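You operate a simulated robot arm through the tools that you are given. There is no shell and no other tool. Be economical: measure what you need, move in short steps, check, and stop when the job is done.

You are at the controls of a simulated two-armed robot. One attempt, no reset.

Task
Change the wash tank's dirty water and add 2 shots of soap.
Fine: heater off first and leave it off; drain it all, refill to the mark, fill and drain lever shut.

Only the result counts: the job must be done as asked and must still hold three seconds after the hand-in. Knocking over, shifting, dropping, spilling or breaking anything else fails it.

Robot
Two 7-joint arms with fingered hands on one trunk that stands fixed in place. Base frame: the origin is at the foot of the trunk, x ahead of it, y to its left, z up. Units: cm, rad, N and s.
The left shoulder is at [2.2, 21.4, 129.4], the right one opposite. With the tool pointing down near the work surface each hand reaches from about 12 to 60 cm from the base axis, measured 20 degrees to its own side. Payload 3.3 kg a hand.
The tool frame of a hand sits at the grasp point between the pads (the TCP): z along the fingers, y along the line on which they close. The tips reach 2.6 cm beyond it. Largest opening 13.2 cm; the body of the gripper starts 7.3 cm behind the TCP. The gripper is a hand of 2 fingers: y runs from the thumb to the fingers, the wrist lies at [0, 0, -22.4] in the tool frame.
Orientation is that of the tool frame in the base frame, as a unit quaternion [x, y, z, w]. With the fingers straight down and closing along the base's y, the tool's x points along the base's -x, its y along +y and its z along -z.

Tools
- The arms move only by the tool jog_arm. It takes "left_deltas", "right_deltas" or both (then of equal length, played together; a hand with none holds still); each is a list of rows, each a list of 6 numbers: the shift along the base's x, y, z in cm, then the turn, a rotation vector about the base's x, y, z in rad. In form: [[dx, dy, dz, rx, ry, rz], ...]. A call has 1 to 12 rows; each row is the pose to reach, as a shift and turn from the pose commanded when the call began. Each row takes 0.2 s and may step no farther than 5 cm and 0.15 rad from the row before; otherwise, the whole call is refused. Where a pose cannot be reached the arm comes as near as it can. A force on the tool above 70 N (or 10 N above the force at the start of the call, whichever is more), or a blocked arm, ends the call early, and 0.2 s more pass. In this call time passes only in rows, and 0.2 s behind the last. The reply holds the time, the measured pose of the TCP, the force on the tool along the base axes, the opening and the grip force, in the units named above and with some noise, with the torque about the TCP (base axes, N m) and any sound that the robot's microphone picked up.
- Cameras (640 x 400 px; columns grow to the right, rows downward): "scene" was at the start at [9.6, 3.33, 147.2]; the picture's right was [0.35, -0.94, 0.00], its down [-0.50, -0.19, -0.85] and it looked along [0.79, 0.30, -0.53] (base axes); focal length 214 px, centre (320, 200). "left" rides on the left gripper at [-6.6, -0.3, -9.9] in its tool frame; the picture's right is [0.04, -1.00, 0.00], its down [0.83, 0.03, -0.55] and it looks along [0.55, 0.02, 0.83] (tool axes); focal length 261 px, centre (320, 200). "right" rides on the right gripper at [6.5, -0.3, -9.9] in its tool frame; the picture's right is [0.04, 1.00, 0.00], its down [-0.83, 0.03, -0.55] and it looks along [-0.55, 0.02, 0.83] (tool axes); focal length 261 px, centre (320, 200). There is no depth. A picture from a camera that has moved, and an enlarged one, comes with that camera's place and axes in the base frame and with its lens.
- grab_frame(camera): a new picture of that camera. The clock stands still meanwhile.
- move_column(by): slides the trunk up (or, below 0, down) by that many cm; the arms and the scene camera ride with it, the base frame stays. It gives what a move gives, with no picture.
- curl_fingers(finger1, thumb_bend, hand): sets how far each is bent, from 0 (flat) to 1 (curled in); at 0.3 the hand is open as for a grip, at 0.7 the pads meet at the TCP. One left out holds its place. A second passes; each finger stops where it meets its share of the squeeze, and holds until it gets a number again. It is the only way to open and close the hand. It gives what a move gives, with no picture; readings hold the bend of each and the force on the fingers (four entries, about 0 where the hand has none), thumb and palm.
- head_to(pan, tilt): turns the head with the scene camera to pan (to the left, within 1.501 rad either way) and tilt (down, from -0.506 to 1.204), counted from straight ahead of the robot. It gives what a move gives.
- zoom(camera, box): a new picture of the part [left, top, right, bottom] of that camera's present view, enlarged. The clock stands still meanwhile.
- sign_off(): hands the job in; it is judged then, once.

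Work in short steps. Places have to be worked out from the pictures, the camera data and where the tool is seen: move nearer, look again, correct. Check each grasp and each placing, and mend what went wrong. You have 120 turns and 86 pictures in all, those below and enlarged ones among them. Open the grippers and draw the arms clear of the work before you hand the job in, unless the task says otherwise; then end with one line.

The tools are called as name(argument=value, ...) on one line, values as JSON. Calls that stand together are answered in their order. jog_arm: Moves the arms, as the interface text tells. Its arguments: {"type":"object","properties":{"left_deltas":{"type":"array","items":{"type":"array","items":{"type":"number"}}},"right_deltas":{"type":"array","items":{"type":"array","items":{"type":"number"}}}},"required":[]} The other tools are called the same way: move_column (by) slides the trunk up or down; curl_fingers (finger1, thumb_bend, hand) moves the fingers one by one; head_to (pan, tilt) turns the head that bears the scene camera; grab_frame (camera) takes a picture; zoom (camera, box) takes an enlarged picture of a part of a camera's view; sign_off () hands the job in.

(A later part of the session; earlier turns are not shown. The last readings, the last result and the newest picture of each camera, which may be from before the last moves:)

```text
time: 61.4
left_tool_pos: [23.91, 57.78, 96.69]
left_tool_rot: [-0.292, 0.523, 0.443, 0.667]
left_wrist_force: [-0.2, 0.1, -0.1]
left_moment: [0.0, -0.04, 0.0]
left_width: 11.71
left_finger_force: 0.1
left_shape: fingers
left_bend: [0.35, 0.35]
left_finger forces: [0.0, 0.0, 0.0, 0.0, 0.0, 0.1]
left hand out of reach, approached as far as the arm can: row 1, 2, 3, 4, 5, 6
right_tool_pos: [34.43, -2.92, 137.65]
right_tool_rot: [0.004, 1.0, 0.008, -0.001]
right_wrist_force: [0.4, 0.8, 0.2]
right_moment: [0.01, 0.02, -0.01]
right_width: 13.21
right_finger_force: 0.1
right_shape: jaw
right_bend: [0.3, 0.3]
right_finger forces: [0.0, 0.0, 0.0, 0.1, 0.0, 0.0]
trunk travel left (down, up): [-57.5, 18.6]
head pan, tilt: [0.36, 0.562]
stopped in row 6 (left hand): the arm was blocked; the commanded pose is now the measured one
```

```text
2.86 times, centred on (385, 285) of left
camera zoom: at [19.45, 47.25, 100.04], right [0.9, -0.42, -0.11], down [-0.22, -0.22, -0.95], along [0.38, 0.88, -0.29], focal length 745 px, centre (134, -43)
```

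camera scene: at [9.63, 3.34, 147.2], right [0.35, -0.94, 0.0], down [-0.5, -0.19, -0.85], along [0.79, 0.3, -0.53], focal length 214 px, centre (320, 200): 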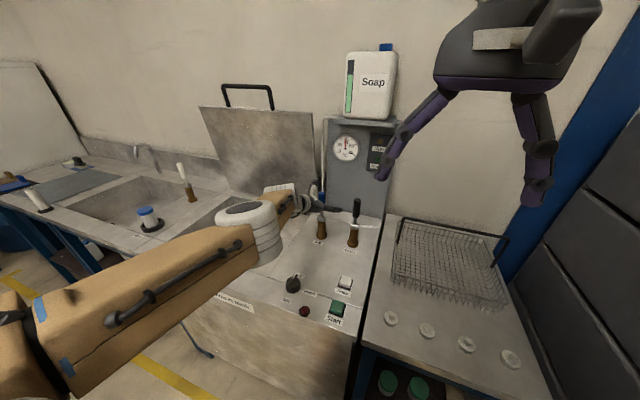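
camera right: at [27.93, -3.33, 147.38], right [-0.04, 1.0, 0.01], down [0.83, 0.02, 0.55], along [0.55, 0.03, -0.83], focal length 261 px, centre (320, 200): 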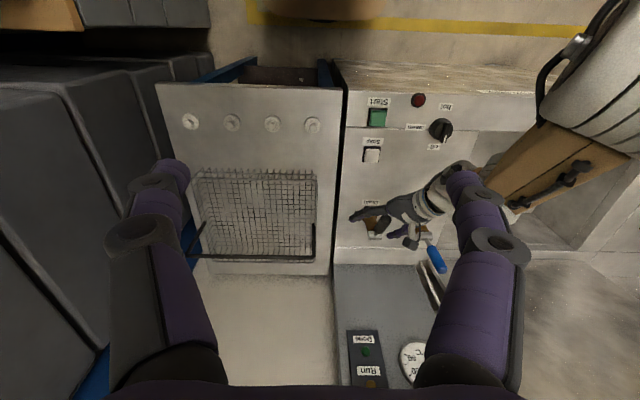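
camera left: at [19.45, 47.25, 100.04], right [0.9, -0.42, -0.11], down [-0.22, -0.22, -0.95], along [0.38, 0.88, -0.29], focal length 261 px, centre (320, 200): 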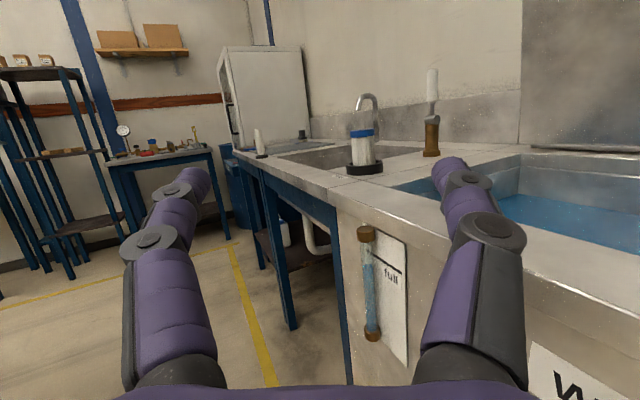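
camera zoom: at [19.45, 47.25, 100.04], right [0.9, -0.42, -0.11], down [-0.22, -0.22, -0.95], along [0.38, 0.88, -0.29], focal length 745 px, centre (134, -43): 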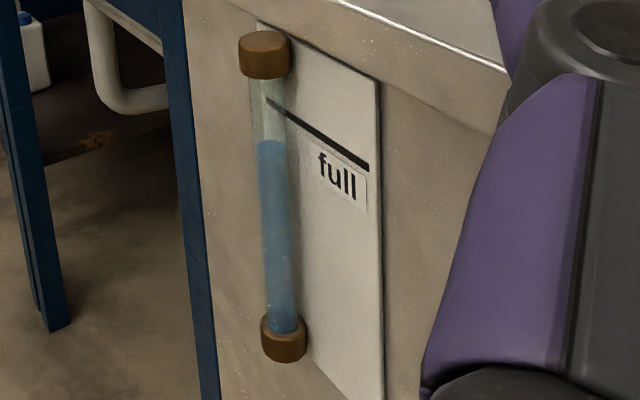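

Combining the two views puts the level about 1.3 cm below the mark, so it needs a short top-up of roughly 1 s of flow. I'll reverse the hand back to the fill lever.

jog_arm(left_deltas=[[1, -1, 2, -0.124, 0.065, 0], [2, -2, 4, -0.248, 0.13, 0], [3, -3, 6, -0.372, 0.196, 0], [4, -3, 8, -0.496, 0.261, 0], [4, -3, 9, -0.62, 0.326, 0]])

jog_arm(left_deltas=[[2, -2, 1, 0, 0, -0.12], [4, -4, 1, 0, 0, -0.24], [7, -6, 1, 0, 0, -0.36], [10, -8, 1, 0, 0, -0.48], [13, -10, 1, 0, 0, -0.6], [16, -12, 1, 0, 0, -0.72], [19, -14, 1, 0, 0, -0.84], [22, -16, 1, 0, 0, -0.96], [25, -18, 1, 0, 0, -1.08], [28, -20, 1, 0, 0, -1.2], [31, -22, 1, 0, 0, -1.27], [32, -24, 0, 0, 0, -1.27]])

grab_frame(camera="left")

```text
time: 62.6
left_tool_pos: [27.11, 56.21, 105.54]
left_tool_rot: [-0.412, 0.73, 0.309, 0.45]
left_wrist_force: [-0.5, 0.0, 0.1]
left_moment: [0.01, -0.03, 0.04]
left_width: 11.73
left_finger_force: 0.0
left_shape: fingers
left_bend: [0.35, 0.35]
left_finger forces: [0.1, 0.0, 0.0, 0.0, 0.0, 0.0]
left hand out of reach, approached as far as the arm can: row 2, 3, 4, 5
right_tool_pos: [34.62, -2.92, 137.57]
right_tool_rot: [0.003, 1.0, 0.008, 0.0]
right_wrist_force: [0.6, 0.1, 0.6]
right_moment: [0.01, 0.0, 0.04]
right_width: 13.18
right_finger_force: 0.1
right_shape: jaw
right_bend: [0.3, 0.3]
right_finger forces: [0.0, 0.1, 0.1, 0.0, 0.0, 0.1]
trunk travel left (down, up): [-57.5, 18.6]
head pan, tilt: [0.36, 0.562]
```

```text
time: 65.2
left_tool_pos: [59.84, 32.32, 105.43]
left_tool_rot: [0.103, 0.832, -0.023, 0.544]
left_wrist_force: [0.4, 0.2, 0.1]
left_moment: [0.01, 0.01, 0.03]
left_width: 11.71
left_finger_force: 0.0
left_shape: fingers
left_bend: [0.35, 0.35]
left_finger forces: [0.0, 0.0, 0.0, 0.1, 0.0, 0.0]
left hand out of reach, approached as far as the arm can: row 1, 2, 3, 4, 5, 6, 7, 8
right_tool_pos: [34.5, -3.06, 137.63]
right_tool_rot: [0.003, 1.0, 0.008, 0.0]
right_wrist_force: [0.0, -0.1, -0.3]
right_moment: [0.01, 0.01, 0.0]
right_width: 13.2
right_finger_force: 0.2
right_shape: jaw
right_bend: [0.3, 0.3]
right_finger forces: [0.1, 0.0, 0.1, 0.0, 0.1, 0.0]
trunk travel left (down, up): [-57.5, 18.6]
head pan, tilt: [0.36, 0.562]
```

```text
28 pictures are left
camera left: at [53.47, 32.42, 115.39], right [-0.21, -0.97, -0.11], down [-0.81, 0.24, -0.53], along [0.54, -0.02, -0.84], focal length 261 px, centre (320, 200)
```

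left: 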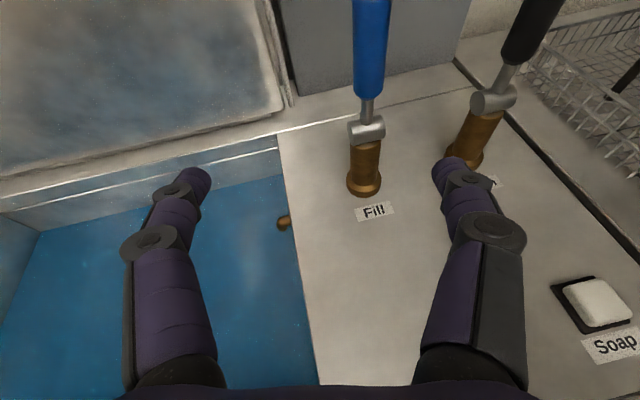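

I'm back in front of the fill lever. I'll correct the small roll error and advance to straddle the handle.

jog_arm(left_deltas=[[2, -2.5, -0.7, -0.028, 0.06, -0.033], [4, -4.5, -1.2, -0.056, 0.117, -0.065], [7, -5.2, -1.6, -0.056, 0.117, -0.065], [10, -5.8, -2, -0.056, 0.117, -0.065], [12, -6.2, -2.2, -0.056, 0.117, -0.065], [13, -6.4, -2.2, -0.056, 0.117, -0.065]])

curl_fingers(hand="left", finger1=0.72, thumb_bend=0.72)

grab_frame(camera="left")

```text
time: 66.6
left_tool_pos: [73.07, 25.25, 103.32]
left_tool_rot: [0.117, 0.856, -0.072, 0.498]
left_wrist_force: [0.3, 0.1, -0.6]
left_moment: [0.01, 0.01, -0.01]
left_width: 11.74
left_finger_force: 0.1
left_shape: fingers
left_bend: [0.35, 0.35]
left_finger forces: [0.0, 0.0, 0.1, 0.0, 0.0, 0.0]
right_tool_pos: [34.5, -3.05, 137.56]
right_tool_rot: [0.004, 1.0, 0.008, 0.0]
right_wrist_force: [0.2, 0.1, -0.4]
right_moment: [0.01, -0.01, 0.0]
right_width: 13.18
right_finger_force: 0.1
right_shape: jaw
right_bend: [0.3, 0.3]
right_finger forces: [0.0, 0.0, 0.0, 0.0, 0.1, 0.0]
trunk travel left (down, up): [-57.5, 18.6]
head pan, tilt: [0.36, 0.562]
```

```text
time: 67.6
left_tool_pos: [72.92, 25.42, 103.45]
left_tool_rot: [0.117, 0.856, -0.073, 0.498]
left_wrist_force: [-0.3, -0.7, 0.5]
left_moment: [0.01, -0.01, -0.02]
left_width: 0.0
left_finger_force: 0.1
left_shape: fingers
left_bend: [0.71, 0.71]
left_finger forces: [0.0, 0.0, 0.0, 0.1, 0.1, 0.0]
right_tool_pos: [34.5, -2.94, 137.58]
right_tool_rot: [0.002, 1.0, 0.008, 0.0]
right_wrist_force: [-0.2, 0.2, 0.3]
right_moment: [-0.02, -0.01, 0.02]
right_width: 13.22
right_finger_force: 0.0
right_shape: jaw
right_bend: [0.3, 0.3]
right_finger forces: [0.1, 0.0, 0.0, 0.0, 0.1, 0.1]
trunk travel left (down, up): [-57.5, 18.6]
head pan, tilt: [0.36, 0.562]
```

```text
27 pictures are left
camera left: at [67.79, 26.56, 113.96], right [-0.29, -0.96, -0.03], down [-0.85, 0.27, -0.45], along [0.44, -0.11, -0.89], focal length 261 px, centre (320, 200)
```

left: 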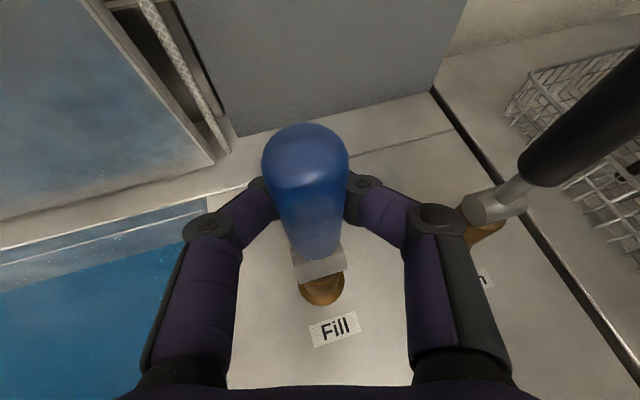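

Re-running the hook and swing-under would let in too much water. I'll re-grip so the pads pinch the handle itself, so I can pull and push it back straight away.

curl_fingers(hand="left", finger1=0.52, thumb_bend=0.52)

jog_arm(left_deltas=[[-1.0, 0.7, 0.3, 0, 0, 0], [-2.0, 1.0, 0.6, 0, 0, 0]])

curl_fingers(hand="left", finger1=0.72, thumb_bend=0.72)

grab_frame(camera="left")

```text
time: 68.6
left_tool_pos: [72.91, 25.33, 103.44]
left_tool_rot: [0.117, 0.856, -0.073, 0.498]
left_wrist_force: [-0.6, -0.6, 0.4]
left_moment: [0.04, 0.03, 0.02]
left_width: 5.88
left_finger_force: 0.1
left_shape: fingers
left_bend: [0.52, 0.52]
left_finger forces: [0.0, 0.0, 0.1, 0.0, 0.0, 0.0]
right_tool_pos: [34.56, -3.06, 137.57]
right_tool_rot: [0.004, 1.0, 0.008, 0.0]
right_wrist_force: [-0.7, 0.0, 0.8]
right_moment: [0.0, 0.03, 0.04]
right_width: 13.2
right_finger_force: 0.2
right_shape: jaw
right_bend: [0.3, 0.3]
right_finger forces: [0.1, 0.1, 0.1, 0.1, 0.0, 0.1]
trunk travel left (down, up): [-57.5, 18.6]
head pan, tilt: [0.36, 0.562]
```

```text
time: 69.2
left_tool_pos: [70.87, 26.25, 104.18]
left_tool_rot: [0.117, 0.856, -0.072, 0.498]
left_wrist_force: [-0.3, -0.5, 0.1]
left_moment: [0.02, 0.0, 0.0]
left_width: 5.93
left_finger_force: 0.0
left_shape: fingers
left_bend: [0.52, 0.52]
left_finger forces: [0.1, 0.0, 0.0, 0.0, 0.0, 0.0]
right_tool_pos: [34.53, -2.98, 137.56]
right_tool_rot: [0.003, 1.0, 0.008, -0.001]
right_wrist_force: [-0.2, -0.9, 0.1]
right_moment: [0.04, 0.01, 0.02]
right_width: 13.18
right_finger_force: 0.1
right_shape: jaw
right_bend: [0.3, 0.3]
right_finger forces: [0.1, 0.1, 0.0, 0.0, 0.0, 0.1]
trunk travel left (down, up): [-57.5, 18.6]
head pan, tilt: [0.36, 0.562]
```

```text
time: 70.2
left_tool_pos: [70.98, 26.27, 103.95]
left_tool_rot: [0.117, 0.856, -0.073, 0.498]
left_wrist_force: [0.3, -4.8, -2.3]
left_moment: [0.0, 0.03, -0.1]
left_width: 1.83
left_finger_force: 8.6
left_shape: fingers
left_bend: [0.67, 0.67]
left_finger forces: [6.0, 0.1, 0.1, 0.1, 9.6, 0.0]
right_tool_pos: [34.53, -3.03, 137.59]
right_tool_rot: [0.003, 1.0, 0.009, 0.0]
right_wrist_force: [0.0, -0.6, 0.4]
right_moment: [0.02, 0.01, -0.02]
right_width: 13.18
right_finger_force: 0.1
right_shape: jaw
right_bend: [0.3, 0.3]
right_finger forces: [0.1, 0.0, 0.1, 0.0, 0.0, 0.0]
trunk travel left (down, up): [-57.5, 18.6]
head pan, tilt: [0.36, 0.562]
```

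```text
26 pictures are left
camera left: at [65.78, 27.46, 114.55], right [-0.29, -0.96, -0.03], down [-0.85, 0.27, -0.45], along [0.44, -0.11, -0.89], focal length 261 px, centre (320, 200)
```

left: 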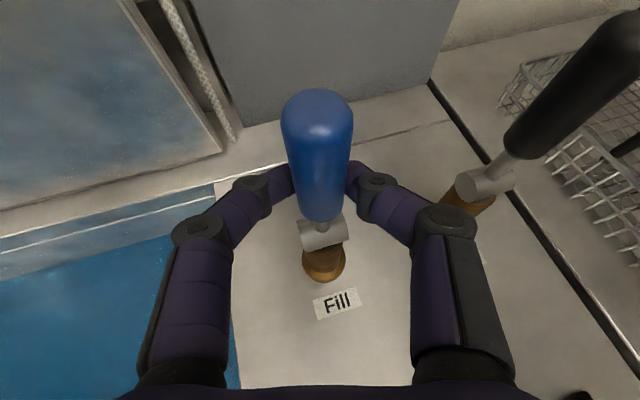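

The handle is pinched at width 1.8. I'll squeeze harder and make one quick pull, brief hold and return, ending with a slight forward push.

curl_fingers(hand="left", finger1=0.78, thumb_bend=0.78)

jog_arm(left_deltas=[[-2, 0, -0.2, 0, 0, 0], [-4, 0, -1, 0, 0, 0], [-4.5, 0, -1.3, 0, 0, 0], [-3, 0, -0.7, 0, 0, 0], [-1.2, 0, -0.1, 0, 0, 0], [0.3, 0, 0, 0, 0, 0], [1, 0, 0, 0, 0, 0]])

grab_frame(camera="left")

```text
time: 71.2
left_tool_pos: [70.98, 26.19, 103.92]
left_tool_rot: [0.117, 0.857, -0.073, 0.497]
left_wrist_force: [0.4, -9.5, -5.3]
left_moment: [-0.11, 0.08, -0.21]
left_width: 1.62
left_finger_force: 14.6
left_shape: fingers
left_bend: [0.72, 0.66]
left_finger forces: [11.6, 0.0, 0.1, 0.0, 17.0, 0.1]
right_tool_pos: [34.55, -3.07, 137.56]
right_tool_rot: [0.004, 1.0, 0.007, -0.002]
right_wrist_force: [-0.2, 0.0, -0.1]
right_moment: [-0.03, -0.02, -0.01]
right_width: 13.18
right_finger_force: 0.1
right_shape: jaw
right_bend: [0.3, 0.3]
right_finger forces: [0.0, 0.0, 0.0, 0.0, 0.0, 0.1]
trunk travel left (down, up): [-57.5, 18.6]
head pan, tilt: [0.36, 0.562]
```

```text
time: 72.8
left_tool_pos: [71.99, 26.34, 104.0]
left_tool_rot: [0.117, 0.856, -0.073, 0.498]
left_wrist_force: [0.3, -0.2, -0.9]
left_moment: [0.04, 0.0, 0.0]
left_width: 0.02
left_finger_force: 0.1
left_shape: fingers
left_bend: [0.76, 0.72]
left_finger forces: [0.0, 0.0, 0.0, 0.0, 0.1, 0.0]
right_tool_pos: [34.64, -2.99, 137.43]
right_tool_rot: [0.004, 1.0, 0.008, 0.001]
right_wrist_force: [-0.4, 0.1, -0.3]
right_moment: [-0.01, 0.0, 0.03]
right_width: 13.16
right_finger_force: 0.1
right_shape: jaw
right_bend: [0.3, 0.3]
right_finger forces: [0.0, 0.0, 0.0, 0.1, 0.0, 0.1]
trunk travel left (down, up): [-57.5, 18.6]
head pan, tilt: [0.36, 0.562]
```

```text
25 pictures are left
camera left: at [66.79, 27.57, 114.54], right [-0.29, -0.96, -0.03], down [-0.85, 0.27, -0.45], along [0.44, -0.11, -0.89], focal length 261 px, centre (320, 200)
```

left: 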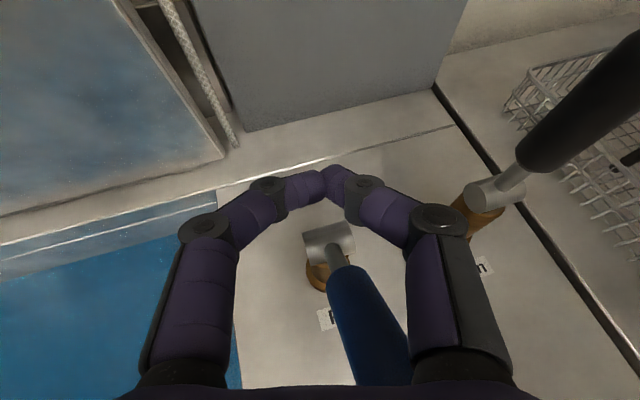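

The hand slipped and the lever dropped open, so water is flowing. I'll close it immediately with the swing-under move that worked before.

jog_arm(left_deltas=[[-4.5, 0.2, 2, 0, 0, 0], [-9.3, 0.3, 2.5, 0, 0, 0], [-13.5, 0.4, 0, 0, 0, 0], [-15, 0.4, -4.7, 0, 0, 0], [-12.5, 0.4, -8.9, 0, 0, 0], [-8, 0.4, -9, 0, 0, 0], [-6.3, 0.4, -4.6, 0, 0, 0], [-5.6, 0.4, 0.2, 0, 0, 0], [-3.8, 0.4, 0.5, 0, 0, 0], [-2.1, 0.4, -0.2, 0, 0, 0]])

grab_frame(camera="left")

```text
time: 75.0
left_tool_pos: [69.23, 26.65, 103.87]
left_tool_rot: [0.116, 0.856, -0.074, 0.498]
left_wrist_force: [-30.5, -1.9, 3.3]
left_moment: [-0.09, 0.09, -0.3]
left_width: 0.0
left_finger_force: 26.7
left_shape: fingers
left_bend: [0.79, 0.73]
left_finger forces: [29.5, 0.0, 0.1, 0.1, 24.5, 0.0]
right_tool_pos: [33.85, -3.15, 137.76]
right_tool_rot: [0.002, 1.0, 0.008, 0.002]
right_wrist_force: [0.1, -0.1, -0.3]
right_moment: [0.01, 0.01, 0.0]
right_width: 13.18
right_finger_force: 0.0
right_shape: jaw
right_bend: [0.3, 0.3]
right_finger forces: [0.1, 0.0, 0.0, 0.0, 0.1, 0.0]
trunk travel left (down, up): [-57.5, 18.6]
head pan, tilt: [0.36, 0.562]
```

```text
24 pictures are left
camera left: at [64.05, 27.84, 114.52], right [-0.29, -0.96, -0.02], down [-0.85, 0.27, -0.45], along [0.44, -0.11, -0.89], focal length 261 px, centre (320, 200)
```

left: 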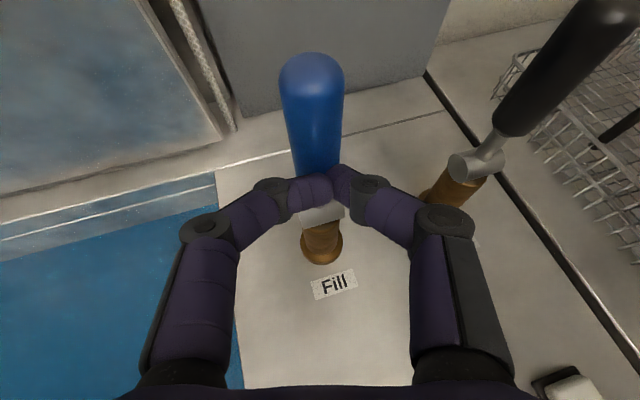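

The fill lever is shut against its stop again. I'll back off and read the gauge from the scene camera.

jog_arm(left_deltas=[[-3, 0, 0.5, 0, 0, 0], [-7, -1, 1.5, 0, 0, -0.1], [-11, -3, 2.5, 0, 0, -0.22], [-14, -5.5, 3.5, 0, 0, -0.22], [-16, -8, 4.5, 0, 0, -0.22]])

zoom(camera="scene", box=[150, 258, 210, 308])

```text
time: 76.2
left_tool_pos: [53.66, 20.13, 107.6]
left_tool_rot: [0.195, 0.845, -0.123, 0.483]
left_wrist_force: [-0.4, 0.4, -0.7]
left_moment: [0.01, -0.04, -0.03]
left_width: 0.0
left_finger_force: 0.1
left_shape: fingers
left_bend: [0.77, 0.72]
left_finger forces: [0.0, 0.1, 0.0, 0.0, 0.1, 0.0]
right_tool_pos: [34.51, -2.9, 137.65]
right_tool_rot: [0.003, 1.0, 0.008, 0.0]
right_wrist_force: [-0.4, 1.1, 0.2]
right_moment: [-0.03, 0.0, -0.05]
right_width: 13.2
right_finger_force: 0.0
right_shape: jaw
right_bend: [0.3, 0.3]
right_finger forces: [0.1, 0.0, 0.0, 0.1, 0.1, 0.1]
trunk travel left (down, up): [-57.5, 18.6]
head pan, tilt: [0.36, 0.562]
```

```text
8.00 times, centred on (180, 283) of scene
camera zoom: at [9.59, 3.28, 147.21], right [0.35, -0.94, 0.0], down [-0.5, -0.19, -0.85], along [0.79, 0.3, -0.53], focal length 1716 px, centre (1440, -464)
```

zoom: 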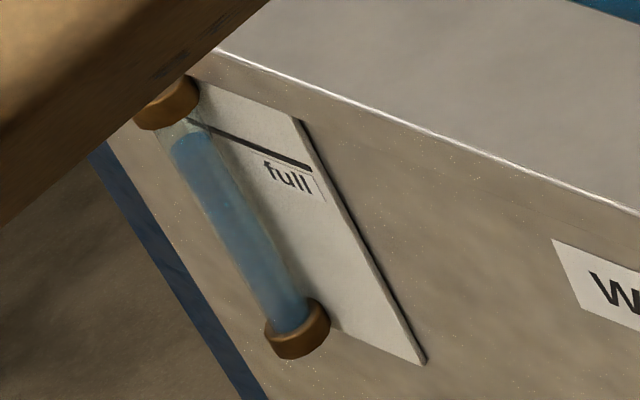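

The meniscus is now very near the mark. I'll take the flatter close-up view to judge it precisely.

jog_arm(left_deltas=[[-2, 1, 1, 0, 0, 0.13], [-5, 3, 2, 0, 0, 0.26], [-8, 6, 2, 0, 0, 0.39], [-11, 9, 2, 0, 0, 0.52], [-14, 12, 2, 0, 0, 0.65], [-17, 15, 2, 0, 0, 0.78], [-20, 18, 1, 0, 0, 0.91], [-22, 21, 0, 0, 0, 1.04], [-24, 24, -1, 0, 0, 1.17], [-25, 27, -2, 0, 0, 1.3], [-26, 29, -3, 0, 0, 1.43], [-26, 30, -4, 0, 0, 1.5]])

curl_fingers(hand="left", finger1=0.35, thumb_bend=0.35)

jog_arm(left_deltas=[[-1, -1, -2, 0.124, -0.065, 0], [-2, -2, -4, 0.248, -0.13, 0], [-3, -3, -6, 0.372, -0.196, 0], [-4, -4, -8, 0.496, -0.261, 0], [-4, -5, -10, 0.62, -0.326, 0]])

grab_frame(camera="left")

zoom(camera="left", box=[340, 215, 430, 355])

```text
time: 78.8
left_tool_pos: [28.49, 51.81, 102.6]
left_tool_rot: [-0.412, 0.756, 0.235, 0.451]
left_wrist_force: [0.3, 0.4, 0.6]
left_moment: [-0.01, 0.02, -0.02]
left_width: 0.0
left_finger_force: 0.1
left_shape: fingers
left_bend: [0.77, 0.72]
left_finger forces: [0.0, 0.0, 0.0, 0.1, 0.0, 0.0]
left hand out of reach, approached as far as the arm can: row 1, 2, 3, 4, 5, 6, 7, 8, 9, 10, 11, 12
right_tool_pos: [34.61, -3.04, 137.51]
right_tool_rot: [0.003, 1.0, 0.007, 0.0]
right_wrist_force: [-0.3, 0.4, -0.7]
right_moment: [-0.03, 0.02, -0.03]
right_width: 13.2
right_finger_force: 0.1
right_shape: jaw
right_bend: [0.3, 0.3]
right_finger forces: [0.0, 0.0, 0.1, 0.1, 0.0, 0.0]
trunk travel left (down, up): [-57.5, 18.6]
head pan, tilt: [0.36, 0.562]
```

```text
time: 79.8
left_tool_pos: [28.61, 51.92, 102.6]
left_tool_rot: [-0.413, 0.756, 0.234, 0.45]
left_wrist_force: [0.7, 0.2, 0.1]
left_moment: [-0.03, 0.01, -0.01]
left_width: 11.66
left_finger_force: 0.1
left_shape: fingers
left_bend: [0.35, 0.35]
left_finger forces: [0.0, 0.1, 0.0, 0.0, 0.0, 0.0]
right_tool_pos: [34.53, -3.03, 137.58]
right_tool_rot: [0.004, 1.0, 0.008, 0.0]
right_wrist_force: [0.6, -0.5, 0.1]
right_moment: [0.0, -0.02, 0.02]
right_width: 13.19
right_finger_force: 0.1
right_shape: jaw
right_bend: [0.3, 0.3]
right_finger forces: [0.0, 0.0, 0.0, 0.1, 0.0, 0.0]
trunk travel left (down, up): [-57.5, 18.6]
head pan, tilt: [0.36, 0.562]
```

```text
time: 81.0
left_tool_pos: [33.59, 65.74, 106.38]
left_tool_rot: [-0.288, 0.609, 0.354, 0.649]
left_wrist_force: [-0.3, -0.4, 0.3]
left_moment: [0.01, -0.01, 0.07]
left_width: 11.7
left_finger_force: 0.1
left_shape: fingers
left_bend: [0.35, 0.35]
left_finger forces: [0.1, 0.0, 0.0, 0.1, 0.0, 0.1]
left hand out of reach, approached as far as the arm can: row 1, 2, 3, 4, 5
right_tool_pos: [34.68, -2.97, 137.51]
right_tool_rot: [0.003, 1.0, 0.006, 0.0]
right_wrist_force: [0.4, 0.6, -0.1]
right_moment: [-0.03, 0.06, -0.02]
right_width: 13.22
right_finger_force: 0.0
right_shape: jaw
right_bend: [0.3, 0.3]
right_finger forces: [0.0, 0.0, 0.0, 0.0, 0.1, 0.1]
trunk travel left (down, up): [-57.5, 18.6]
head pan, tilt: [0.36, 0.562]
```

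```text
22 pictures are left
camera left: at [27.99, 56.9, 111.86], right [0.81, -0.58, -0.1], down [-0.35, -0.33, -0.88], along [0.48, 0.74, -0.47], focal length 261 px, centre (320, 200)
```

left: 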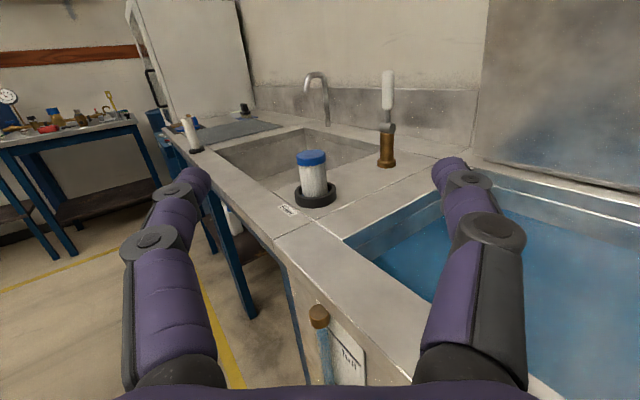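

```text
2.86 times, centred on (385, 285) of left
camera zoom: at [27.99, 56.9, 111.86], right [0.81, -0.58, -0.1], down [-0.35, -0.33, -0.88], along [0.48, 0.74, -0.47], focal length 745 px, centre (134, -43)
```

zoom: 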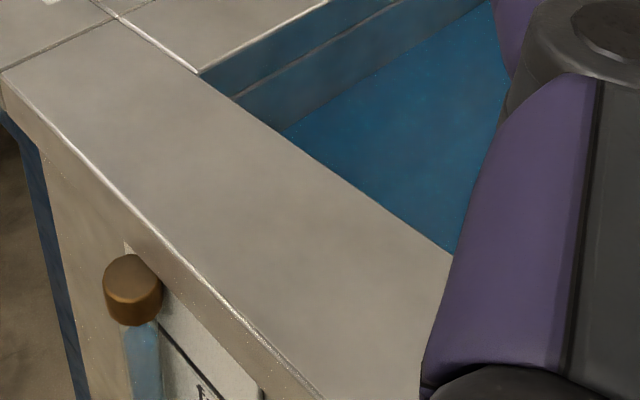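

The hand ended up too high and close. I'll move it down and back toward the earlier viewing pose.

jog_arm(left_deltas=[[-2.5, -2, -2, 0, 0, 0], [-5, -4, -4.5, 0, 0, 0], [-7.5, -6, -7, 0, 0, 0], [-9.7, -8, -9.7, 0.05, -0.05, 0]])

grab_frame(camera="left")

```text
time: 82.0
left_tool_pos: [28.89, 68.61, 104.9]
left_tool_rot: [-0.283, 0.601, 0.352, 0.66]
left_wrist_force: [0.0, -0.3, -0.3]
left_moment: [0.01, -0.02, -0.01]
left_width: 11.71
left_finger_force: 0.0
left_shape: fingers
left_bend: [0.35, 0.35]
left_finger forces: [0.0, 0.0, 0.1, 0.0, 0.1, 0.0]
left hand out of reach, approached as far as the arm can: row 1, 2, 3, 4
right_tool_pos: [34.57, -2.79, 137.57]
right_tool_rot: [0.003, 1.0, 0.006, 0.0]
right_wrist_force: [0.0, -0.9, -0.9]
right_moment: [0.01, 0.0, 0.0]
right_width: 13.2
right_finger_force: 0.0
right_shape: jaw
right_bend: [0.3, 0.3]
right_finger forces: [0.1, 0.0, 0.1, 0.0, 0.0, 0.0]
trunk travel left (down, up): [-57.5, 18.6]
head pan, tilt: [0.36, 0.562]
```

```text
20 pictures are left
camera left: at [23.12, 59.64, 110.08], right [0.8, -0.59, -0.09], down [-0.33, -0.32, -0.89], along [0.49, 0.75, -0.45], focal length 261 px, centre (320, 200)
```

left: 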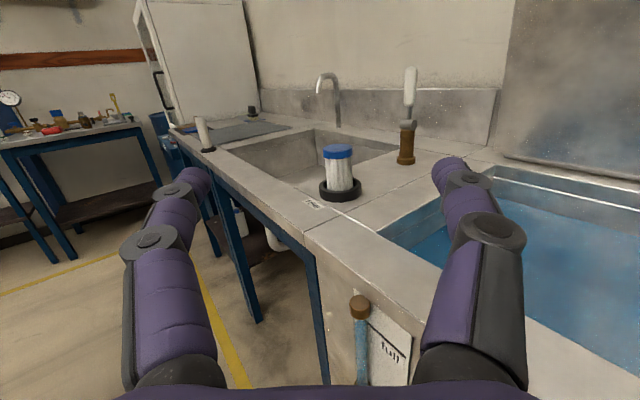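

The arm is at its reach limit, so I'll lower the trunk 12 cm to bring this camera nearer gauge height.

move_column(by=-12)

zoom(camera="left", box=[310, 200, 440, 360])

```text
time: 83.5
left_tool_pos: [28.93, 68.52, 92.19]
left_tool_rot: [-0.277, 0.609, 0.355, 0.653]
left_wrist_force: [-0.5, 0.1, -0.6]
left_moment: [-0.01, -0.01, 0.0]
left_width: 11.74
left_finger_force: 0.1
left_shape: fingers
left_bend: [0.35, 0.35]
left_finger forces: [0.0, 0.1, 0.0, 0.1, 0.0, 0.0]
right_tool_pos: [34.46, -2.98, 125.46]
right_tool_rot: [0.002, 1.0, 0.007, 0.001]
right_wrist_force: [-0.5, 0.4, -0.5]
right_moment: [0.01, -0.01, 0.02]
right_width: 13.18
right_finger_force: 0.0
right_shape: jaw
right_bend: [0.3, 0.3]
right_finger forces: [0.0, 0.0, 0.0, 0.0, 0.0, 0.1]
trunk travel left (down, up): [-45.5, 30.6]
head pan, tilt: [0.36, 0.562]
```

```text
2.50 times, centred on (375, 280) of left
camera zoom: at [23.17, 59.55, 97.6], right [0.8, -0.59, -0.11], down [-0.35, -0.31, -0.88], along [0.48, 0.75, -0.46], focal length 652 px, centre (182, 0)
```

zoom: 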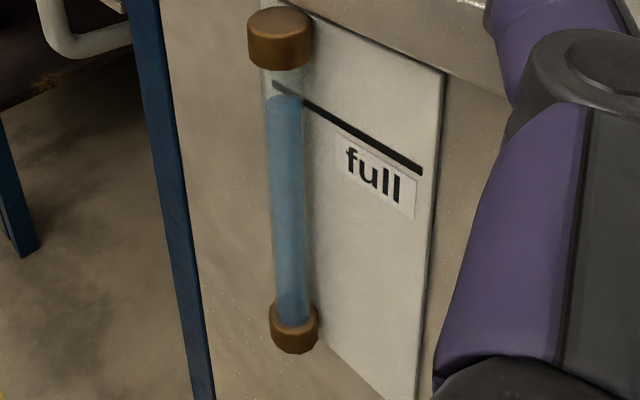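

In this clear view, triangulation puts the mark at z≈80.5 and the meniscus at about 81.2, so it's overfilled by roughly 0.7 cm. I'll raise the trunk again and go trim it with a brief, small opening of the drain.

move_column(by=12)

jog_arm(left_deltas=[[0, -3, 1, -0.1, 0.055, 0], [0, -6, 1.5, -0.2, 0.11, 0], [0, -9, 2, -0.3, 0.16, 0], [0, -12, 2, -0.4, 0.21, 0], [0, -14, 2, -0.5, 0.27, 0]])

jog_arm(left_deltas=[[2, -2, 1, 0, 0, -0.12], [4, -5, 1, 0, 0, -0.24], [6, -8, 1, 0, 0, -0.36], [8, -11, 1, 0, 0, -0.48], [10, -14, 1, 0, 0, -0.6], [12, -17, 1, 0, 0, -0.72], [15, -20, 1, 0, 0, -0.84], [18, -23, 1, 0, 0, -0.96], [21, -26, 1, 0, 0, -1.08], [24, -29, 1, 0, 0, -1.2], [26, -31, 1, 0, 0, -1.32], [26, -32, 0, 0, 0, -1.45]])

```text
time: 85.0
left_tool_pos: [28.87, 68.5, 104.05]
left_tool_rot: [-0.278, 0.609, 0.355, 0.652]
left_wrist_force: [0.4, -0.1, 0.9]
left_moment: [0.0, -0.02, 0.0]
left_width: 11.73
left_finger_force: 0.1
left_shape: fingers
left_bend: [0.35, 0.35]
left_finger forces: [0.0, 0.0, 0.1, 0.0, 0.0, 0.0]
right_tool_pos: [34.51, -2.92, 137.56]
right_tool_rot: [0.003, 1.0, 0.007, -0.001]
right_wrist_force: [-0.9, 0.1, -0.6]
right_moment: [-0.02, 0.04, -0.04]
right_width: 13.18
right_finger_force: 0.0
right_shape: jaw
right_bend: [0.3, 0.3]
right_finger forces: [0.0, 0.0, 0.0, 0.0, 0.1, 0.1]
trunk travel left (down, up): [-57.5, 18.6]
head pan, tilt: [0.36, 0.562]
```

```text
time: 86.2
left_tool_pos: [28.77, 54.48, 104.56]
left_tool_rot: [-0.381, 0.76, 0.228, 0.476]
left_wrist_force: [0.8, -0.3, 0.4]
left_moment: [0.01, -0.02, -0.02]
left_width: 11.71
left_finger_force: 0.0
left_shape: fingers
left_bend: [0.35, 0.35]
left_finger forces: [0.0, 0.0, 0.1, 0.0, 0.0, 0.1]
left hand out of reach, approached as far as the arm can: row 5
right_tool_pos: [34.5, -2.73, 137.65]
right_tool_rot: [0.003, 1.0, 0.007, 0.0]
right_wrist_force: [0.1, 0.1, -0.3]
right_moment: [-0.03, 0.02, 0.02]
right_width: 13.18
right_finger_force: 0.1
right_shape: jaw
right_bend: [0.3, 0.3]
right_finger forces: [0.1, 0.1, 0.0, 0.1, 0.0, 0.0]
trunk travel left (down, up): [-57.5, 18.6]
head pan, tilt: [0.36, 0.562]
```

```text
time: 88.8
left_tool_pos: [54.76, 22.22, 104.5]
left_tool_rot: [0.223, 0.82, -0.147, 0.507]
left_wrist_force: [-0.5, -0.9, -0.3]
left_moment: [-0.01, 0.01, 0.04]
left_width: 11.73
left_finger_force: 0.0
left_shape: fingers
left_bend: [0.35, 0.35]
left_finger forces: [0.0, 0.0, 0.1, 0.0, 0.0, 0.1]
left hand out of reach, approached as far as the arm can: row 1, 2, 3, 4, 7, 8
right_tool_pos: [34.55, -3.04, 137.49]
right_tool_rot: [0.003, 1.0, 0.007, 0.0]
right_wrist_force: [-0.1, 0.5, 1.1]
right_moment: [-0.03, 0.01, 0.01]
right_width: 13.18
right_finger_force: 0.0
right_shape: jaw
right_bend: [0.3, 0.3]
right_finger forces: [0.0, 0.0, 0.0, 0.0, 0.0, 0.1]
trunk travel left (down, up): [-57.5, 18.6]
head pan, tilt: [0.36, 0.562]
```

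The orientation is good for the drain lever. I'll narrow the hand and approach so the pads pinch the drain handle, at about (70.5, 13.2).

curl_fingers(hand="left", finger1=0.45, thumb_bend=0.45)

jog_arm(left_deltas=[[3.5, -2.2, 0.3, 0, 0, 0], [7, -4.2, 0.3, 0, 0, 0], [10.5, -6.1, 0.2, 0, 0, 0], [13.5, -7.7, 0, 0, 0, 0], [15.7, -9, -0.3, 0, 0, 0]])

grab_frame(camera="left")

```text
time: 89.8
left_tool_pos: [54.82, 22.33, 104.69]
left_tool_rot: [0.219, 0.82, -0.146, 0.508]
left_wrist_force: [-0.6, 0.5, 0.1]
left_moment: [0.01, -0.02, 0.0]
left_width: 8.41
left_finger_force: 0.0
left_shape: fingers
left_bend: [0.45, 0.45]
left_finger forces: [0.1, 0.1, 0.0, 0.0, 0.1, 0.0]
right_tool_pos: [34.59, -2.91, 137.38]
right_tool_rot: [0.003, 1.0, 0.007, 0.0]
right_wrist_force: [0.6, -0.1, 0.5]
right_moment: [0.0, -0.04, -0.03]
right_width: 13.18
right_finger_force: 0.0
right_shape: jaw
right_bend: [0.3, 0.3]
right_finger forces: [0.0, 0.0, 0.1, 0.0, 0.0, 0.1]
trunk travel left (down, up): [-57.5, 18.6]
head pan, tilt: [0.36, 0.562]
```

```text
time: 91.0
left_tool_pos: [70.39, 13.15, 104.19]
left_tool_rot: [0.22, 0.821, -0.146, 0.507]
left_wrist_force: [0.9, 0.0, -0.5]
left_moment: [0.03, 0.0, 0.0]
left_width: 8.35
left_finger_force: 0.0
left_shape: fingers
left_bend: [0.45, 0.45]
left_finger forces: [0.0, 0.0, 0.1, 0.1, 0.1, 0.0]
right_tool_pos: [34.46, -2.92, 137.47]
right_tool_rot: [0.002, 1.0, 0.007, 0.0]
right_wrist_force: [0.6, -0.1, 0.1]
right_moment: [0.03, 0.01, 0.01]
right_width: 13.19
right_finger_force: 0.1
right_shape: jaw
right_bend: [0.3, 0.3]
right_finger forces: [0.0, 0.0, 0.0, 0.1, 0.0, 0.0]
trunk travel left (down, up): [-57.5, 18.6]
head pan, tilt: [0.36, 0.562]
```

```text
18 pictures are left
camera left: at [65.31, 16.04, 114.4], right [-0.52, -0.85, -0.02], down [-0.73, 0.46, -0.5], along [0.44, -0.25, -0.86], focal length 261 px, centre (320, 200)
```

left: 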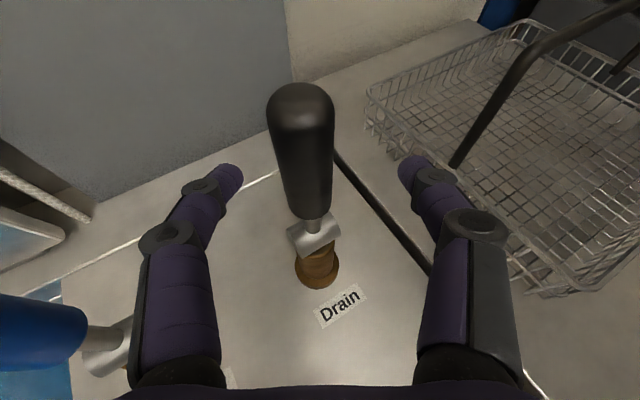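

The alignment matches the earlier pinch pose. I'll grip firmly, then pull just about 2.5 cm, hold for a moment and push back.

curl_fingers(hand="left", finger1=0.76, thumb_bend=0.76)

jog_arm(left_deltas=[[-1.3, 0, -0.1, 0, 0, 0], [-2.5, 0, -0.4, 0, 0, 0], [-2.5, 0, -0.4, 0, 0, 0], [-1.2, 0, -0.1, 0, 0, 0], [0, 0, 0, 0, 0, 0], [0.6, 0, 0, 0, 0, 0]])

grab_frame(camera="left")

```text
time: 92.0
left_tool_pos: [70.49, 13.25, 104.41]
left_tool_rot: [0.22, 0.82, -0.147, 0.507]
left_wrist_force: [0.5, -4.0, -5.5]
left_moment: [0.0, 0.08, -0.09]
left_width: 1.97
left_finger_force: 12.4
left_shape: fingers
left_bend: [0.7, 0.67]
left_finger forces: [11.6, 0.0, 0.0, 0.0, 13.7, 0.0]
right_tool_pos: [34.63, -2.99, 137.58]
right_tool_rot: [0.003, 1.0, 0.007, -0.001]
right_wrist_force: [0.8, 0.5, -0.2]
right_moment: [0.0, -0.04, -0.01]
right_width: 13.19
right_finger_force: 0.1
right_shape: jaw
right_bend: [0.3, 0.3]
right_finger forces: [0.0, 0.0, 0.1, 0.0, 0.1, 0.1]
trunk travel left (down, up): [-57.5, 18.6]
head pan, tilt: [0.36, 0.562]
```

```text
time: 93.4
left_tool_pos: [71.0, 13.24, 104.4]
left_tool_rot: [0.22, 0.82, -0.146, 0.508]
left_wrist_force: [-4.1, 0.3, 2.6]
left_moment: [-0.01, 0.04, 0.0]
left_width: 1.84
left_finger_force: 12.9
left_shape: fingers
left_bend: [0.72, 0.66]
left_finger forces: [12.2, 0.0, 0.1, 0.0, 13.8, 0.1]
right_tool_pos: [34.3, -2.88, 137.59]
right_tool_rot: [0.002, 1.0, 0.007, 0.001]
right_wrist_force: [-0.1, -0.3, -0.3]
right_moment: [0.01, 0.02, 0.0]
right_width: 13.17
right_finger_force: 0.0
right_shape: jaw
right_bend: [0.3, 0.3]
right_finger forces: [0.0, 0.0, 0.0, 0.0, 0.1, 0.0]
trunk travel left (down, up): [-57.5, 18.6]
head pan, tilt: [0.36, 0.562]
```

```text
17 pictures are left
camera left: at [65.8, 16.12, 114.55], right [-0.52, -0.85, -0.02], down [-0.73, 0.46, -0.5], along [0.44, -0.25, -0.86], focal length 261 px, centre (320, 200)
```

left: 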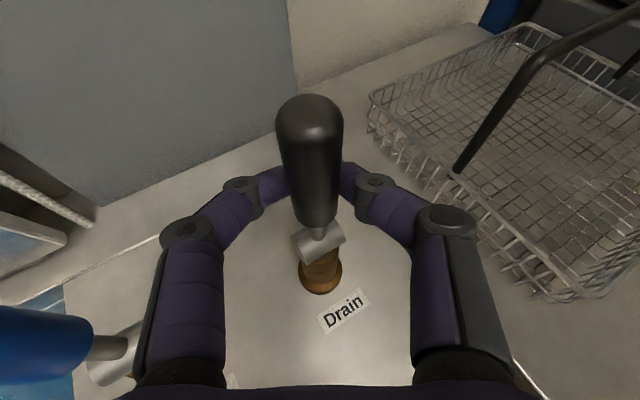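

The pinch held and the lever is back upright. I'll release, retreat and read the gauge; the target meniscus is about pixel (196, 151) in that zoom.

curl_fingers(hand="left", finger1=0.45, thumb_bend=0.45)

jog_arm(left_deltas=[[-3.5, 1.8, 0, 0, 0, 0], [-7, 3.2, 0.8, 0, 0, 0], [-11, 5, 1.6, 0, 0, 0], [-15, 6, 2.6, 0, 0, 0], [-17, 6.6, 3.2, 0, 0, 0]])

zoom(camera="scene", box=[150, 258, 210, 308])

```text
time: 94.4
left_tool_pos: [71.22, 13.38, 104.17]
left_tool_rot: [0.219, 0.82, -0.146, 0.508]
left_wrist_force: [-0.3, -0.5, 0.6]
left_moment: [-0.02, 0.02, 0.03]
left_width: 8.29
left_finger_force: 0.1
left_shape: fingers
left_bend: [0.45, 0.45]
left_finger forces: [0.0, 0.0, 0.0, 0.0, 0.0, 0.1]
right_tool_pos: [34.45, -2.94, 137.65]
right_tool_rot: [0.002, 1.0, 0.007, 0.0]
right_wrist_force: [-0.5, -0.8, 0.2]
right_moment: [0.02, 0.0, 0.03]
right_width: 13.18
right_finger_force: 0.1
right_shape: jaw
right_bend: [0.3, 0.3]
right_finger forces: [0.0, 0.1, 0.1, 0.0, 0.1, 0.0]
trunk travel left (down, up): [-57.5, 18.6]
head pan, tilt: [0.36, 0.562]
```

```text
time: 95.6
left_tool_pos: [54.37, 20.55, 107.88]
left_tool_rot: [0.211, 0.82, -0.146, 0.512]
left_wrist_force: [-0.1, -0.4, -0.3]
left_moment: [0.02, -0.01, -0.04]
left_width: 8.34
left_finger_force: 0.0
left_shape: fingers
left_bend: [0.45, 0.45]
left_finger forces: [0.0, 0.1, 0.0, 0.0, 0.0, 0.1]
right_tool_pos: [34.59, -3.08, 137.58]
right_tool_rot: [0.003, 1.0, 0.006, 0.001]
right_wrist_force: [-0.1, 1.0, -0.5]
right_moment: [0.02, 0.01, 0.0]
right_width: 13.18
right_finger_force: 0.0
right_shape: jaw
right_bend: [0.3, 0.3]
right_finger forces: [0.0, 0.0, 0.0, 0.1, 0.1, 0.0]
trunk travel left (down, up): [-57.5, 18.6]
head pan, tilt: [0.36, 0.562]
```

```text
8.00 times, centred on (180, 283) of scene
camera zoom: at [9.58, 3.31, 147.2], right [0.35, -0.94, 0.0], down [-0.5, -0.19, -0.85], along [0.79, 0.3, -0.53], focal length 1716 px, centre (1440, -464)
```

zoom: 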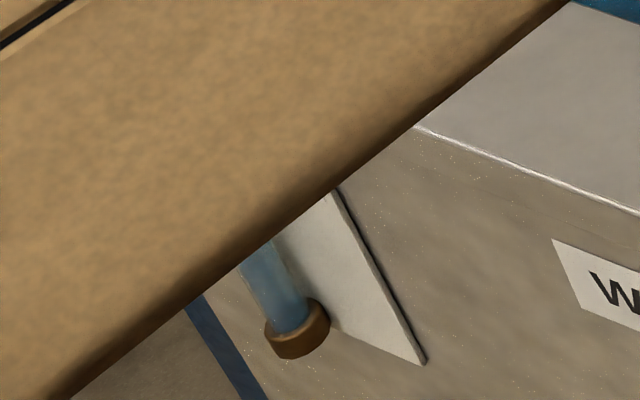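

The forearm blocks the gauge now. I'll bring the left hand back to its start-like, tool-down pose high up, where the gauge was visible.

jog_arm(left_deltas=[[-1.4, 2, 2.2, 0.034, 0.121, 0.05], [-2.9, 4, 4.4, 0.069, 0.242, 0.1], [-4.3, 6, 6.7, 0.104, 0.363, 0.15], [-5.8, 8, 8.9, 0.138, 0.484, 0.2], [-7.2, 10, 11.1, 0.173, 0.606, 0.25], [-8.7, 12, 13.3, 0.207, 0.727, 0.3], [-10.1, 14, 15.6, 0.242, 0.848, 0.35], [-11.6, 16, 17.8, 0.276, 0.969, 0.4], [-13, 18, 20, 0.311, 1.09, 0.449]])

zoom(camera="scene", box=[150, 258, 210, 308])

```text
time: 97.6
left_tool_pos: [41.17, 38.08, 127.69]
left_tool_rot: [0.006, 1.0, -0.005, -0.004]
left_wrist_force: [-1.1, 0.0, -0.8]
left_moment: [-0.02, 0.03, -0.01]
left_width: 8.34
left_finger_force: 0.0
left_shape: fingers
left_bend: [0.45, 0.45]
left_finger forces: [0.0, 0.1, 0.0, 0.0, 0.0, 0.0]
right_tool_pos: [34.55, -2.89, 137.59]
right_tool_rot: [0.003, 1.0, 0.007, 0.001]
right_wrist_force: [0.2, -0.2, 0.8]
right_moment: [-0.01, -0.02, 0.0]
right_width: 13.18
right_finger_force: 0.0
right_shape: jaw
right_bend: [0.3, 0.3]
right_finger forces: [0.0, 0.0, 0.1, 0.0, 0.0, 0.1]
trunk travel left (down, up): [-57.5, 18.6]
head pan, tilt: [0.36, 0.562]
```

```text
8.00 times, centred on (180, 283) of scene
camera zoom: at [9.63, 3.47, 147.2], right [0.35, -0.94, 0.0], down [-0.5, -0.19, -0.85], along [0.79, 0.3, -0.53], focal length 1716 px, centre (1440, -464)
```

zoom: 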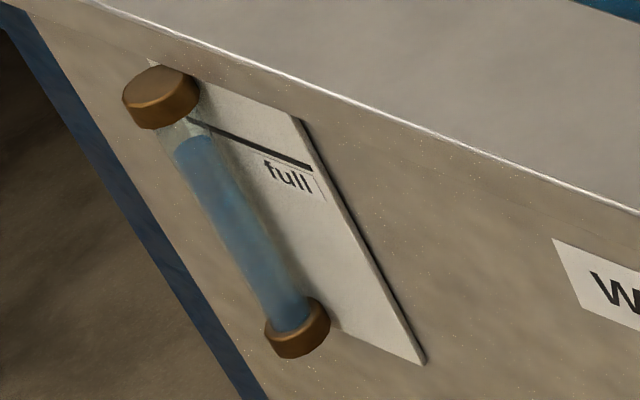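

The pulse lowered it about 0.3 cm, leaving roughly 0.4 cm over. I'll do one more similar pulse, starting by returning the left hand to the drain lever.

jog_arm(left_deltas=[[1.4, -2, -2.2, -0.034, -0.121, -0.05], [2.9, -4, -4.4, -0.069, -0.242, -0.1], [4.3, -6, -6.7, -0.104, -0.363, -0.15], [5.8, -8, -8.9, -0.138, -0.484, -0.2], [7.2, -10, -11.1, -0.173, -0.606, -0.25], [8.7, -12, -13.3, -0.207, -0.727, -0.3], [10.1, -14, -15.6, -0.242, -0.848, -0.35], [11.6, -16, -17.8, -0.276, -0.969, -0.4], [13, -17.5, -20, -0.311, -1.09, -0.449]])

```text
time: 99.6
left_tool_pos: [54.14, 20.33, 107.44]
left_tool_rot: [0.222, 0.82, -0.144, 0.507]
left_wrist_force: [0.6, -1.2, 0.1]
left_moment: [0.02, 0.0, 0.04]
left_width: 8.35
left_finger_force: 0.1
left_shape: fingers
left_bend: [0.45, 0.45]
left_finger forces: [0.1, 0.0, 0.0, 0.1, 0.1, 0.0]
right_tool_pos: [34.68, -2.92, 137.58]
right_tool_rot: [0.003, 1.0, 0.007, 0.0]
right_wrist_force: [0.1, -0.1, -0.8]
right_moment: [0.0, 0.0, 0.0]
right_width: 13.16
right_finger_force: 0.1
right_shape: jaw
right_bend: [0.3, 0.3]
right_finger forces: [0.0, 0.0, 0.1, 0.0, 0.0, 0.1]
trunk travel left (down, up): [-57.5, 18.6]
head pan, tilt: [0.36, 0.562]
```

The pose matches. I'll advance to the pinch position (70.5, 13.2, 104.3).

jog_arm(left_deltas=[[2, 0, -1, 0, 0, 0], [5, -1.2, -2, 0, 0, 0], [9, -3.4, -2.8, 0, 0, 0], [12.5, -5.2, -3, 0, 0, 0], [14.5, -6.2, -3.1, 0, 0, 0], [16.3, -7.1, -3.1, 0, 0, 0]])

curl_fingers(hand="left", finger1=0.76, thumb_bend=0.76)

grab_frame(camera="left")

```text
time: 101.0
left_tool_pos: [70.47, 13.22, 104.34]
left_tool_rot: [0.219, 0.82, -0.145, 0.508]
left_wrist_force: [-0.2, 0.2, 1.1]
left_moment: [0.02, 0.01, -0.01]
left_width: 8.31
left_finger_force: 0.0
left_shape: fingers
left_bend: [0.45, 0.45]
left_finger forces: [0.0, 0.0, 0.0, 0.0, 0.0, 0.0]
right_tool_pos: [34.58, -2.88, 137.54]
right_tool_rot: [0.002, 1.0, 0.007, -0.001]
right_wrist_force: [0.7, 0.1, 1.2]
right_moment: [-0.03, 0.02, -0.03]
right_width: 13.2
right_finger_force: 0.0
right_shape: jaw
right_bend: [0.3, 0.3]
right_finger forces: [0.0, 0.1, 0.1, 0.0, 0.0, 0.0]
trunk travel left (down, up): [-57.5, 18.6]
head pan, tilt: [0.36, 0.562]
```

```text
time: 102.0
left_tool_pos: [70.53, 13.14, 104.52]
left_tool_rot: [0.218, 0.821, -0.145, 0.507]
left_wrist_force: [0.5, -3.4, -4.2]
left_moment: [0.0, 0.04, -0.04]
left_width: 1.88
left_finger_force: 12.4
left_shape: fingers
left_bend: [0.7, 0.67]
left_finger forces: [11.9, 0.0, 0.1, 0.0, 13.0, 0.0]
right_tool_pos: [34.54, -2.96, 137.46]
right_tool_rot: [0.003, 1.0, 0.007, -0.001]
right_wrist_force: [0.4, -0.3, 0.2]
right_moment: [0.05, 0.01, 0.0]
right_width: 13.21
right_finger_force: 0.0
right_shape: jaw
right_bend: [0.3, 0.3]
right_finger forces: [0.0, 0.1, 0.0, 0.1, 0.0, 0.0]
trunk travel left (down, up): [-57.5, 18.6]
head pan, tilt: [0.36, 0.562]
```

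```text
14 pictures are left
camera left: at [65.36, 16.09, 114.6], right [-0.52, -0.85, -0.02], down [-0.73, 0.46, -0.5], along [0.44, -0.25, -0.86], focal length 261 px, centre (320, 200)
```

left: 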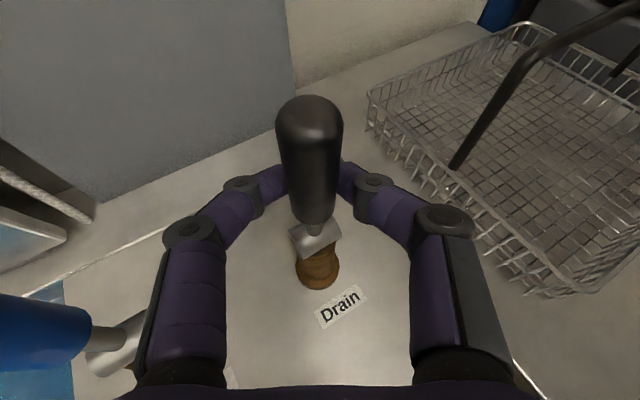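

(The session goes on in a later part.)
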